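You operate a simulated robot arm through the tools that you are given. There is no shell and no other tool. Be economical: measure what you need, move in short steps, check, and stop when the job is done.

Carry out the task below with a simulated robot arm. There is one attempt and no reset: what you move stays moved.

TASK
Turn the adjust knob to -10.
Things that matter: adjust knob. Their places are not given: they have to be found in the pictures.

It is judged by the outcome, as a careful person would: the job done as asked, and still so three seconds after it is handed in. It fails if anything else is knocked over, pushed out of place, dropped, spilled or broken.

THE ROBOT
A 7-joint arm with a two-finger parallel gripper, fixed in place. Base frame: the origin is at the foot of the arm, x ahead of it, y to its left, z up. Lengths are in mm, angles in rad, forces in N, time in s.
Its first joint turns from -1.152 to 1.152 rad. Payload 2.6 kg.
Tool frame: the origin (TCP) lies between the finger pads and is the grasp point; the fingertips stand 30 mm ahead of it; z points along the fingers, y is the line along which they close. The gripper opens to 94 mm. The fingers are 28 mm wide and 10 mm thick; the gripper's body (50 by 96 mm) begins 55 mm behind the TCP.
Orientation is that of the tool frame in the base frame, as a unit quaternion [x, y, z, w]. With the fingers straight down and closing along the base's y, the tool's x points along the base's -x, its y along +y and its z along -z.

THE INTERFACE
- The arm moves only by the tool apply_moves. Its argument "plan" is text: rows parted by semicolons, each of 7 numbers parted by spaces: the gripper command, from -1 (fully open) to 1 (shut), values between in proportion, then the shift along the tool's x, y, z in mm, then the turn, a rotation vector about the tool's x, y, z in degrees. In form: gripper x y z wx wy wz; .... A call has 1 to 8 rows; each row is the pose to reach, as a shift and turn from the pose commanded when the call began, along the tool's axes at that moment. A row lasts 0.2 s, in which the tool goes at most 50 mm and 0.15 rad; a call with a longer step from one row to the next is refused whole, and so is a gripper value outside its range. A pose out of reach is approached as far as the arm can. The call stops where the force on the tool passes 40 N (or 10 N more than at its start, if that is more) or the arm is blocked; 0.2 s more then pass. The fingers move at their own pace (about 72 mm/s each) and stop on an object; they squeeze with about 27 N. The grip force told is the motor's: it shows also when the fingers shut on nothing. Time passes only in rows, and 0.2 s behind the last, so rows that repeat a pose let the fingers close. It gives the time, the measured TCP pose, the force on the tool (base axes), the opening and the grip force at its end, in the units of the frame above (readings bear some noise), and new pictures: "show" is both (left out), scene, wrist or none.
- Cameras (640 x 400 px; columns grow to the right, rows downward): "scene" is fixed at [48.3, 436.6, 588.4]; the picture's right is [-0.68, -0.73, 0.00], its down [-0.25, 0.23, -0.94] and it looks along [0.69, -0.64, -0.33] (base axes); focal length 315 px, centre (320, 200). "wrist" rides on the gripper at [-37, 0, -58] in the tool frame; the picture's right is [0.00, -1.00, 0.00], its down [0.97, 0.00, -0.24] and it looks along [0.24, 0.00, 0.97] (tool axes); focal length 218 px, centre (320, 200).
- pixel_to_xyz(camera, pixels): for up to 12 pixels [column, row] of the newest picture of that camera ("zoom" is the newest enlarged one), the place [x, y, z] in the base frame of the surface seen there, good to about 3 mm. No time passes.
- enlarge(camera, box): a new picture of the part [left, top, right, bottom] of that camera's present view, enlarged. No time passes.
- finish_job(): hands the job in; it is judged then, once.

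Work in short steps. Measure before you move; look again where a grasp or a placing could have gone wrong, and mend it. You have 60 turns and 100 pictures in all, the two below and enlarged ones among them. Open the gripper and draw the arm clear of the work before you hand the job in, unless the task says otherwise; then end with one line.

The tools are called after "Request:" as a command line: name --argument value ..., lists and objects as JSON in quotes. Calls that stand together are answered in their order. apply_moves: Moves the arm, as the interface text tells. Its arguments: {"type":"object","properties":{"plan":{"type":"string"},"show":{"type":"string","enum":["both","scene","wrist","none"]}},"required":["plan"]} The other tools are called the same way: pixel_to_xyz (camera, pixels) gives the place of the surface under pixels of a picture; enlarge (camera, box) takes an enlarged picture of a part of a camera's view; finish_job () hands the job in.

At the start:

```text
clock: 0.0
position: [357.8, -42.7, 373.5]
ee_rot: [-0.001, 1.0, 0.0, 0.001]
ft_force: [0.6, -0.5, 0.5]
finger_gap: 93.9
gripper_force: 0.0
```

scene: 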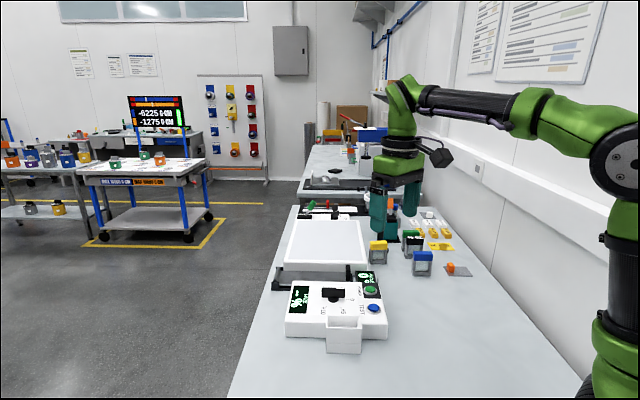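
wrist: 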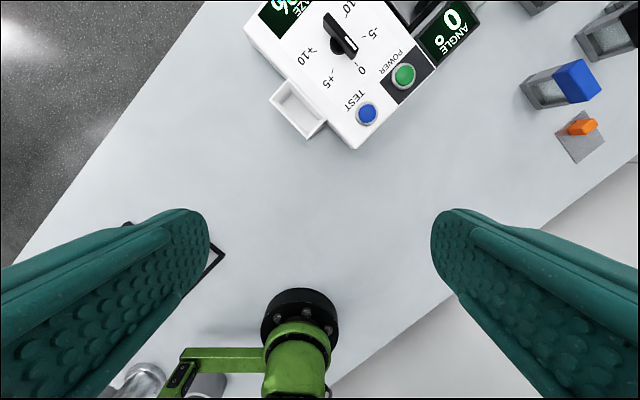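

I'll look closer at the device: knob near scene (333,294), wrist (340,35).

Request:
enlarge --camera "scene" --box '[270, 250, 410, 360]'

Request:
enlarge --camera "wrist" --box '[230, 0, 490, 160]'

Request:
pixel_to_xyz --camera "wrist" --pixels '[[329, 18], [340, 35], [352, 52], [403, 75], [366, 114], [360, 70], [372, 35], [348, 10], [306, 55], [325, 83], [300, 110]]'

```text
3.64 times, centred on (340, 305) of scene
```

zoom: 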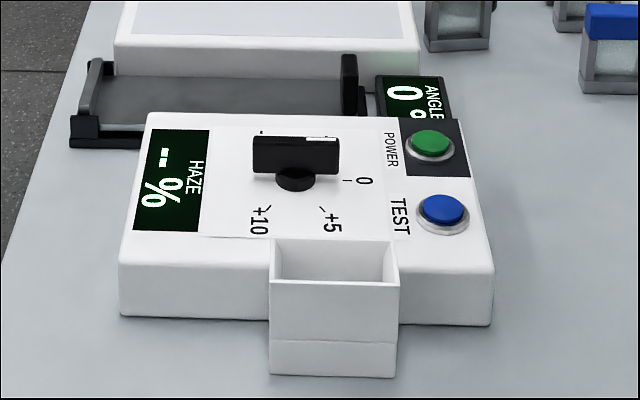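

```text
2.46 times, centred on (360, 80) of wrist
```

zoom: 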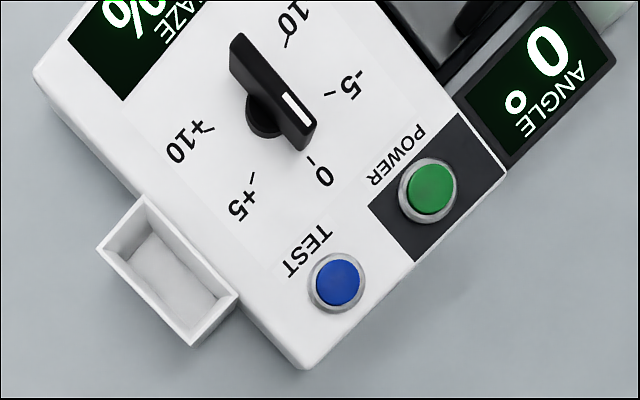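

```text
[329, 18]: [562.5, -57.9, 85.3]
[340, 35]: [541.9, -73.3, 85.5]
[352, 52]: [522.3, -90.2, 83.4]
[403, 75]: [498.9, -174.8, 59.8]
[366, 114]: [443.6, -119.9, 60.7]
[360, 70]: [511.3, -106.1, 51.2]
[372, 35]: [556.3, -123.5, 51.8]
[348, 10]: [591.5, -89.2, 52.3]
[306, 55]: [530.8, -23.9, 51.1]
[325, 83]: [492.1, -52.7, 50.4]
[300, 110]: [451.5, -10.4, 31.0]
```

The wrist picture puts the device top at z≈51, which doesn't agree with a work surface at z≈75. I'll cross-check with the scene camera and the ticks.

Request:
pixel_to_xyz --camera "scene" --pixels '[[325, 286], [334, 287], [343, 287], [334, 295], [345.6, 294.5], [371, 288], [373, 307], [260, 380], [450, 320], [308, 305]]'

Request:
pixel_to_xyz --camera "zoom" --pixels '[[312, 160], [330, 94], [288, 44], [210, 129], [252, 178], [265, 118], [240, 48], [306, 135], [293, 108], [430, 185], [338, 281], [450, 320]]'

```text
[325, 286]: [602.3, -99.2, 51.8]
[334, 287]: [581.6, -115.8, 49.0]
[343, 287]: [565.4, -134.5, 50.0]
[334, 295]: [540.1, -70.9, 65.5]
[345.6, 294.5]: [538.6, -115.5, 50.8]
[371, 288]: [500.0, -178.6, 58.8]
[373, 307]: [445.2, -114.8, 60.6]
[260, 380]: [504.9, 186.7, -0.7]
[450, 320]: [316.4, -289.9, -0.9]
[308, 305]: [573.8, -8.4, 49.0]
```

```text
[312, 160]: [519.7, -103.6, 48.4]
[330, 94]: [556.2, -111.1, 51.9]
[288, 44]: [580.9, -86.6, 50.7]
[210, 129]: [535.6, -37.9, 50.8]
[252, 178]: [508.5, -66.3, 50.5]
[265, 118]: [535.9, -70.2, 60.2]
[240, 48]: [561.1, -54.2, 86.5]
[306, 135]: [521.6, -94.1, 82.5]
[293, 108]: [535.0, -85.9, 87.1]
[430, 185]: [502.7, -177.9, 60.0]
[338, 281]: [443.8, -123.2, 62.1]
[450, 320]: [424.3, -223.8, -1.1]
```

The two cameras agree that the table is at z≈0 and the panel at z≈51, so I'll trust the pictures over the stated 75. The knob centre is about (543,-74). The handle's top is at z≈87 and it points at 0 (about -132° in base). Mark -10 lies about 111° counterclockwise from there, at -19°. I'll move above the knob while turning the tool clockwise, to check whether one grasp can cover the whole turn.

Request:
apply_moves --plan "-1 -23 -4 17 0 0 8.2; -1 -46 -8 34 0 0 16.4; -1 -69 -12 51 0 0 24.6; -1 -92 -16 68 0 0 32.8; -1 -115 -20 85 0 0 41; -1 -138 -24 102 0 0 49.2; -1 -161 -28 119 0 0 57.4; -1 -185 -31 136 0 0 65.6" --show "none"

Request:
apply_moves --plan "-0.2 0 0 0 0 0 8.2; -0.2 0 0 0 0 0 16.4; -0.2 0 0 0 0 0 24.6; -0.2 0 0 0 0 0 32.8; -0.2 0 0 0 0 0 41; -0.2 0 0 0 0 0 49.2; -0.2 0 0 0 0 0 57.4; -0.2 0 0 0 0 0 65"

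```text
clock: 1.8
position: [542.7, -76.8, 238.4]
ee_rot: [0.542, 0.84, 0.0, 0.0]
ft_force: [-0.2, -0.6, -0.5]
finger_gap: 93.9
gripper_force: 0.0
```

```text
clock: 3.6
position: [542.3, -75.5, 236.8]
ee_rot: [0.909, 0.416, 0.0, 0.0]
ft_force: [0.4, -0.5, -0.4]
finger_gap: 56.5
gripper_force: 0.1
```

scene: 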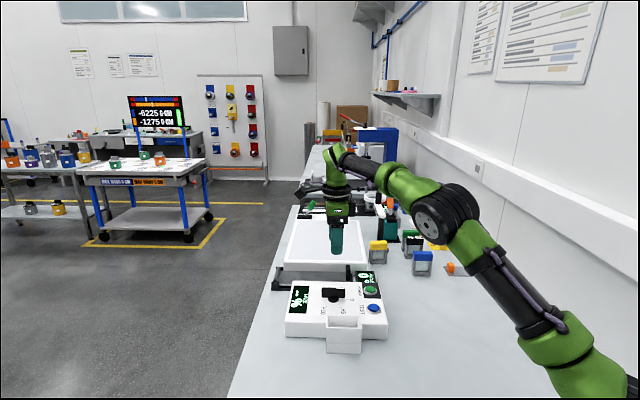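
wrist: 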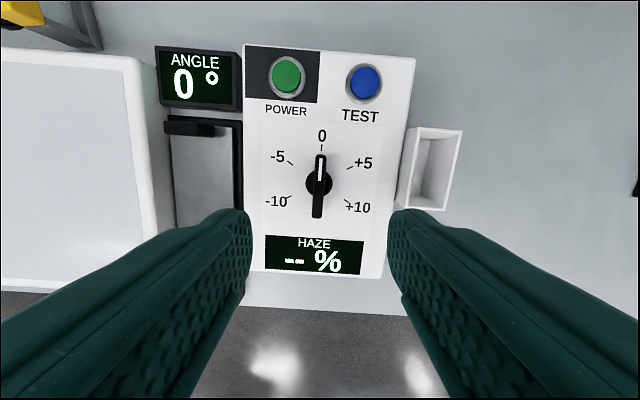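

The tool reached that orientation and the view is square-on, with the handle upright at 0. I'll measure the handle and ticks precisely.

Request:
enlarge --camera "wrist" --box '[240, 110, 400, 230]'

```text
3.33 times, centred on (320, 170) of wrist
```

zoom: 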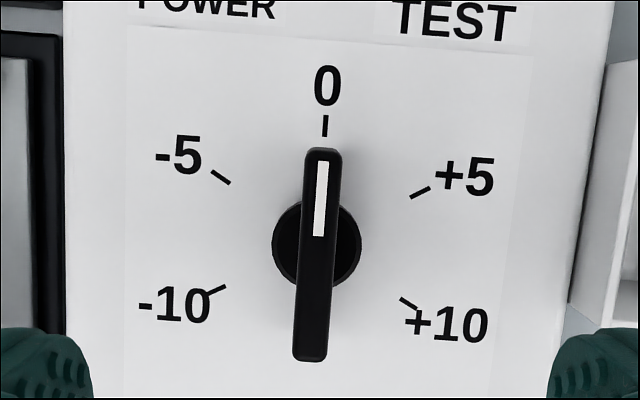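

Request:
pixel_to_xyz --camera "zoom" --pixels '[[325, 126], [221, 178], [216, 290], [409, 303], [420, 192], [321, 155], [317, 240], [312, 300], [308, 352], [285, 245], [352, 245], [180, 370]]'

```text
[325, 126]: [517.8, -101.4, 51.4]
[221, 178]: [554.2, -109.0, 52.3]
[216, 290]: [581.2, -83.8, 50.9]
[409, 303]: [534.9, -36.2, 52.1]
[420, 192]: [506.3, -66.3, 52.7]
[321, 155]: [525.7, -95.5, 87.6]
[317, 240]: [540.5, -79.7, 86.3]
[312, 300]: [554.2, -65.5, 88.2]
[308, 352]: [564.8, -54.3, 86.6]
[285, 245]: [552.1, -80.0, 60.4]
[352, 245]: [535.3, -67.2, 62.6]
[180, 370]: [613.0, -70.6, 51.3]
```

The centre is (545,-75). The ticks are 60° apart: 0 at -135° and -10 at -15°, so the turn is 120° counterclockwise. I'll align the tool (+4° about its z) and descend to TCP z≈93 with a gap of about 56.

Request:
apply_moves --plan "-0.2 2.3 1.9 25 0 0 4; -0.2 2.3 1.9 50 0 0 4; -0.2 2.3 1.9 75 0 0 4; -0.2 2.3 1.9 100 0 0 4; -0.2 2.3 1.9 115 0 0 4; -0.2 2.3 1.9 130 0 0 4; -0.2 2.3 1.9 143 0 0 4; -0.2 2.3 1.9 143 0 0 4"

```text
clock: 5.4
position: [547.9, -74.9, 95.6]
ee_rot: [0.923, 0.386, -0.001, 0.0]
ft_force: [0.5, -0.5, 0.0]
finger_gap: 56.3
gripper_force: 0.0
```

scene: 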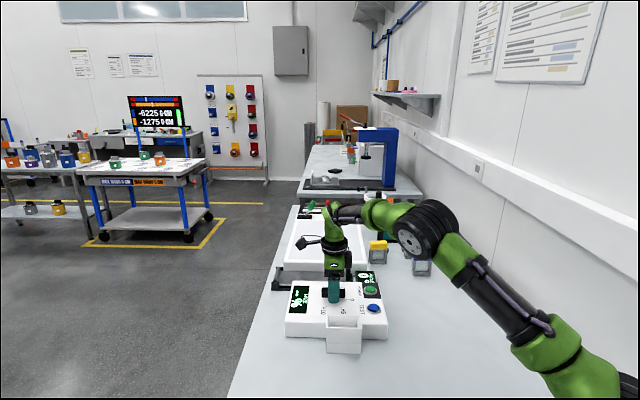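
wrist: 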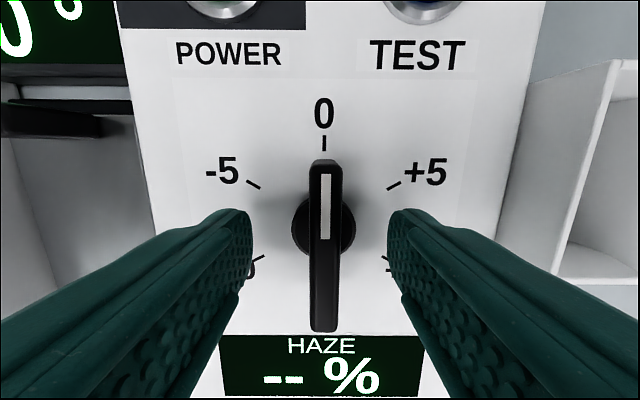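

The handle is at column ~325 and the finger midpoint at ~319, so I'll shift about 2 mm back and then close.

Request:
apply_moves --plan "-0.2 -2 -2 2 0 0 0; 0.2 -2 -2 2 0 0 0; 0.6 -2 -2 2 0 0 0; 1 -2 -2 2 0 0 0; 1 -2 -2 2 0 0 0; 1 -2 -2 2 0 0 0"

```text
clock: 6.8
position: [545.1, -75.5, 92.9]
ee_rot: [0.923, 0.386, 0.001, 0.001]
ft_force: [13.7, -6.5, -5.5]
finger_gap: 10.6
gripper_force: 44.2
```

scene: 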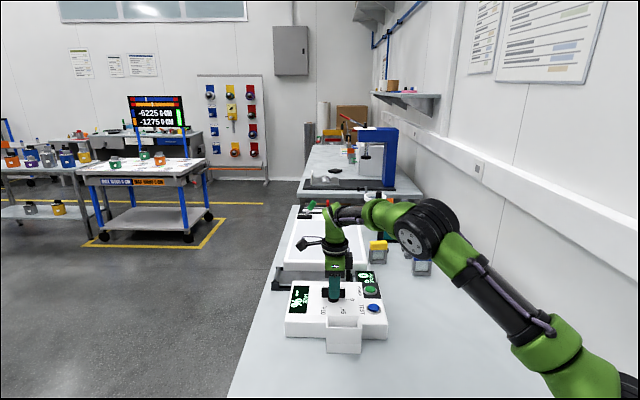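
wrist: 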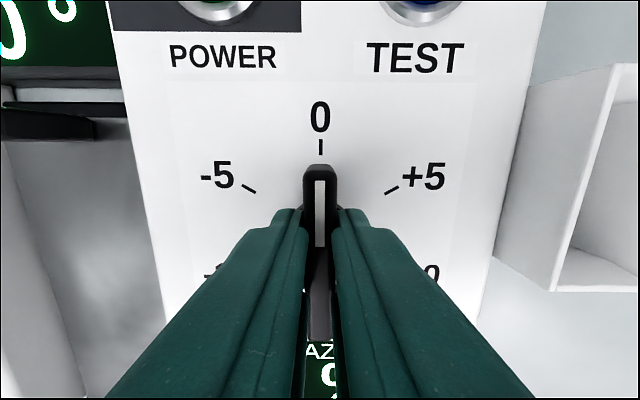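

It's gripped (gap 10.6), with a side load of about 14 N along tool +y. I'll relieve that by 1 mm and turn 30° counterclockwise.

Request:
apply_moves --plan "1 0 1 0 0 0 0; 1 0 1 0 0 0 -5; 1 0 1 0 0 0 -10; 1 0 1 0 0 0 -15; 1 0 1 0 0 0 -20; 1 0 1 0 0 0 -25; 1 0 1 0 0 0 -30; 1 0 1 0 0 0 -30" --show "wrist"

```text
clock: 8.6
position: [544.1, -75.5, 92.5]
ee_rot: [0.79, 0.614, 0.001, 0.003]
ft_force: [34.0, -5.9, -10.0]
finger_gap: 10.9
gripper_force: 44.1
```

wrist: 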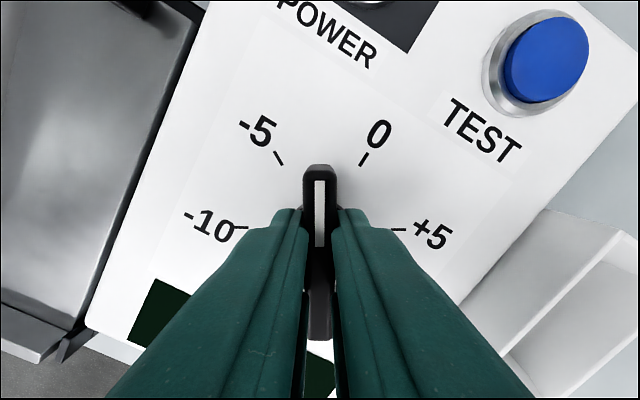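

The knob follows, but the side force is 34 N along +x (tool +y). I'll shift 1.5 mm along +y and see whether it drops.

Request:
apply_moves --plan "1 0 0.7 0 0 0 0; 1 0 1.5 0 0 0 0" --show "none"

```text
clock: 9.2
position: [545.5, -75.6, 92.0]
ee_rot: [0.791, 0.612, 0.001, 0.0]
ft_force: [18.9, -0.5, -2.0]
finger_gap: 10.7
gripper_force: 44.5
```

That brought it down to 19 N. I'll shift another 1.8 mm and turn 30° more.

Request:
apply_moves --plan "1 0 1.8 0 0 0 0; 1 0 1.8 0 0 0 -5; 1 0 1.8 0 0 0 -10; 1 0 1.8 0 0 0 -15; 1 0 1.8 0 0 0 -20; 1 0 1.8 0 0 0 -25; 1 0 1.8 0 0 0 -30; 1 0 1.8 0 0 0 -30" --show "wrist"

```text
clock: 11.0
position: [547.1, -76.4, 92.1]
ee_rot: [0.606, 0.796, 0.0, -0.001]
ft_force: [-19.3, 7.2, 13.5]
finger_gap: 10.8
gripper_force: 44.1
```

wrist: 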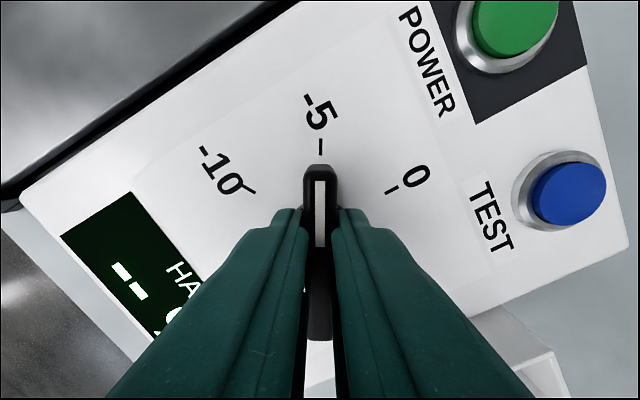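

The knob is at -5. I'll relieve the load (-1.6 in tool y, +1 in x) and turn on by 30°.

Request:
apply_moves --plan "1 1 -1.6 0 0 0 0; 1 1 -1.6 0 0 0 -5; 1 1 -1.6 0 0 0 -10; 1 1 -1.6 0 0 0 -15; 1 1 -1.6 0 0 0 -20; 1 1 -1.6 0 0 0 -25; 1 1 -1.6 0 0 0 -30; 1 1 -1.6 0 0 0 -30" --show "wrist"

```text
clock: 12.2
position: [546.9, -75.0, 93.1]
ee_rot: [0.46, 0.888, 0.001, 0.003]
ft_force: [5.4, -1.0, -0.4]
finger_gap: 10.7
gripper_force: 45.0
stopped in row 6: the force on the tool passed its limit (the readings are from after the stop); the commanded pose is now the measured one
```

wrist: 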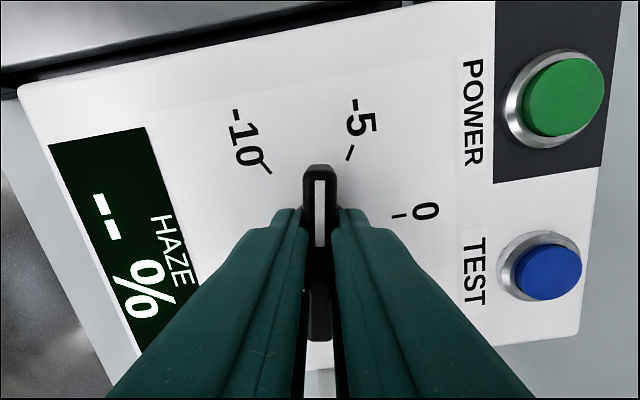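

It stopped on force, which is now relaxed. The knob has turned about 80°, so 40° remain. I'll continue 20°.

Request:
apply_moves --plan "1 0 0 0 0 0 -4; 1 0 0 0 0 0 -8; 1 0 0 0 0 0 -12; 1 0 0 0 0 0 -16; 1 0 0 0 0 0 -20; 1 0 0 0 0 0 -20" --show "none"

```text
clock: 13.6
position: [546.4, -75.0, 93.1]
ee_rot: [0.297, 0.955, 0.001, 0.004]
ft_force: [22.8, 2.5, -11.2]
finger_gap: 10.8
gripper_force: 44.3
```

There are 20° left. I'll relieve the +x force and finish the turn to the mark.

Request:
apply_moves --plan "1 -1.5 1 0.5 0 0 0; 1 -1.5 1 0.5 0 0 -4; 1 -1.5 1 0.5 0 0 -8; 1 -1.5 1 0.5 0 0 -12; 1 -1.5 1 0.5 0 0 -16; 1 -1.5 1 0.5 0 0 -20; 1 -1.5 1 0.5 0 0 -20" --show "wrist"

```text
clock: 15.2
position: [547.5, -75.0, 92.7]
ee_rot: [0.13, 0.992, 0.001, 0.001]
ft_force: [-25.4, 15.7, 13.1]
finger_gap: 11.1
gripper_force: 44.1
```

wrist: 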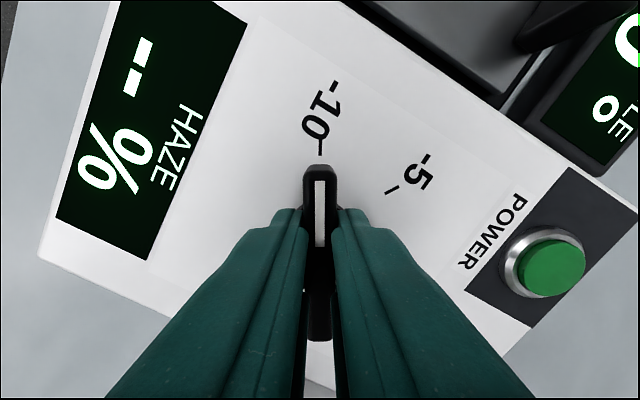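

The handle points straight at the -10 tick. I'll relieve the load, open and look.

Request:
apply_moves --plan "1 1.7 0.6 0 0 0 0; 1 1.7 0.6 0 0 0 0; 0.6 1.7 0.6 0 0 0 0; 0.2 1.7 0.6 0 0 0 0; -0.2 1.7 0.6 0 0 0 0; -0.2 1.7 0.6 0 0 0 0" --show "wrist"

```text
clock: 16.6
position: [546.8, -75.0, 91.5]
ee_rot: [0.129, 0.992, -0.001, 0.004]
ft_force: [0.1, 0.5, -0.1]
finger_gap: 56.5
gripper_force: 0.1
```

wrist: 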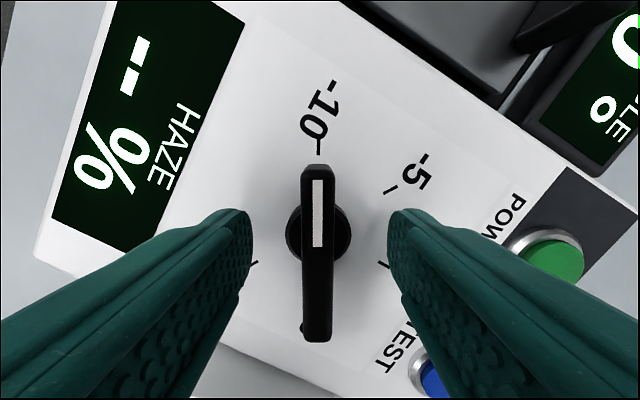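

It's released and the knob stayed at -10. I'll raise straight up and check.

Request:
apply_moves --plan "-0.2 0 0 -20 0 0 0; -0.2 0 0 -45 0 0 0; -0.2 0 0 -75 0 0 0; -0.2 0 0 -105 0 0 0; -0.2 0 0 -135 0 0 0; -0.2 10 0 -160 0 0 0; -0.2 20 0 -180 0 0 0"

Request:
enlarge --camera "wrist" --box '[240, 90, 400, 190]'

```text
clock: 18.2
position: [527.3, -69.5, 273.5]
ee_rot: [0.129, 0.992, -0.001, 0.002]
ft_force: [-0.8, 0.1, -0.3]
finger_gap: 56.2
gripper_force: 0.0
```

scene: 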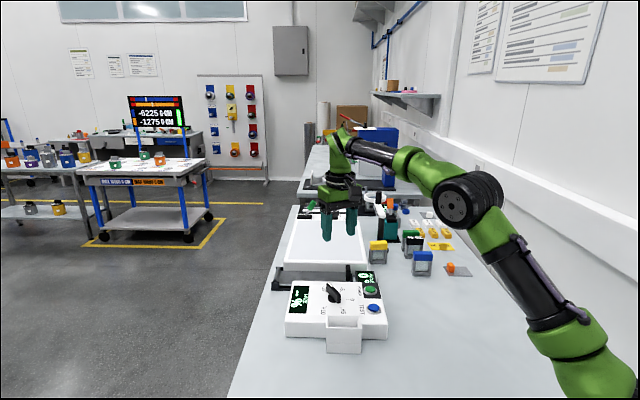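
wrist: 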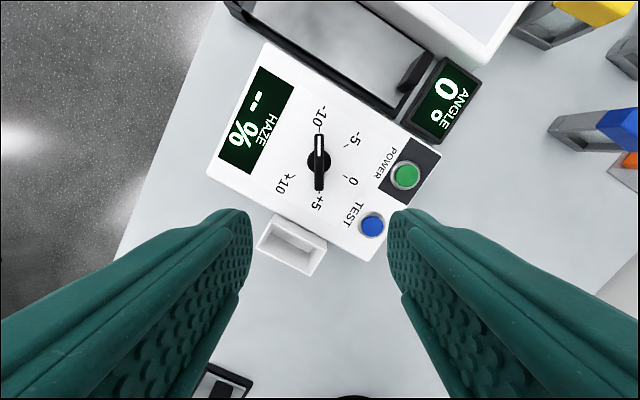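

```text
4.00 times, centred on (320, 140) of wrist
```

zoom: 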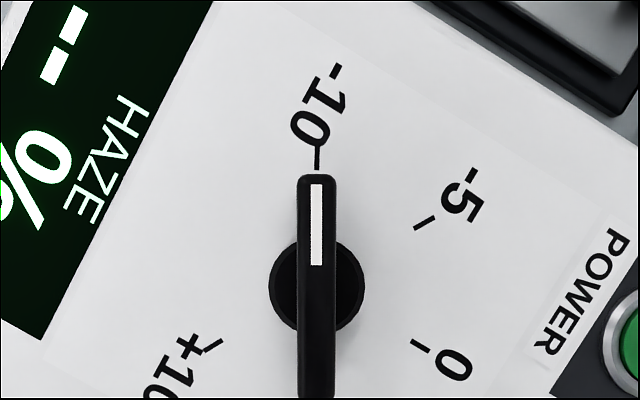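

The knob points exactly at -10. One last check that the device hasn't shifted.

Request:
pixel_to_xyz --camera "scene" --pixels '[[371, 288], [373, 307]]'

Request:
apply_moves --plan "-0.6 40 0 -15 0 0 0; -1 80 0 -30 0 0 0; -1 120 0 -45 0 0 0" --show "scene"

```text
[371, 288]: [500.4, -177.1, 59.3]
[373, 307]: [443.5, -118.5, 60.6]
```

```text
clock: 19.0
position: [411.7, -40.9, 316.6]
ee_rot: [0.128, 0.992, 0.0, 0.002]
ft_force: [0.0, -0.3, -1.1]
finger_gap: 93.7
gripper_force: 0.0
```

scene: 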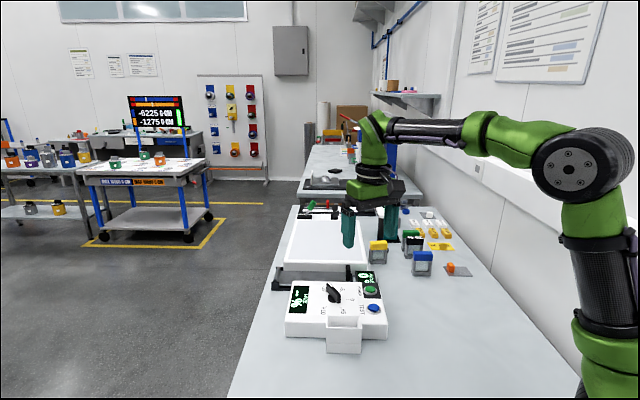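

The device hasn't moved, and the arm is clear with the gripper open.

Request:
finish_job

```text
The job is handed in.
```

The adjust knob now points at -10, nothing else was moved, and the arm is clear with the gripper open.
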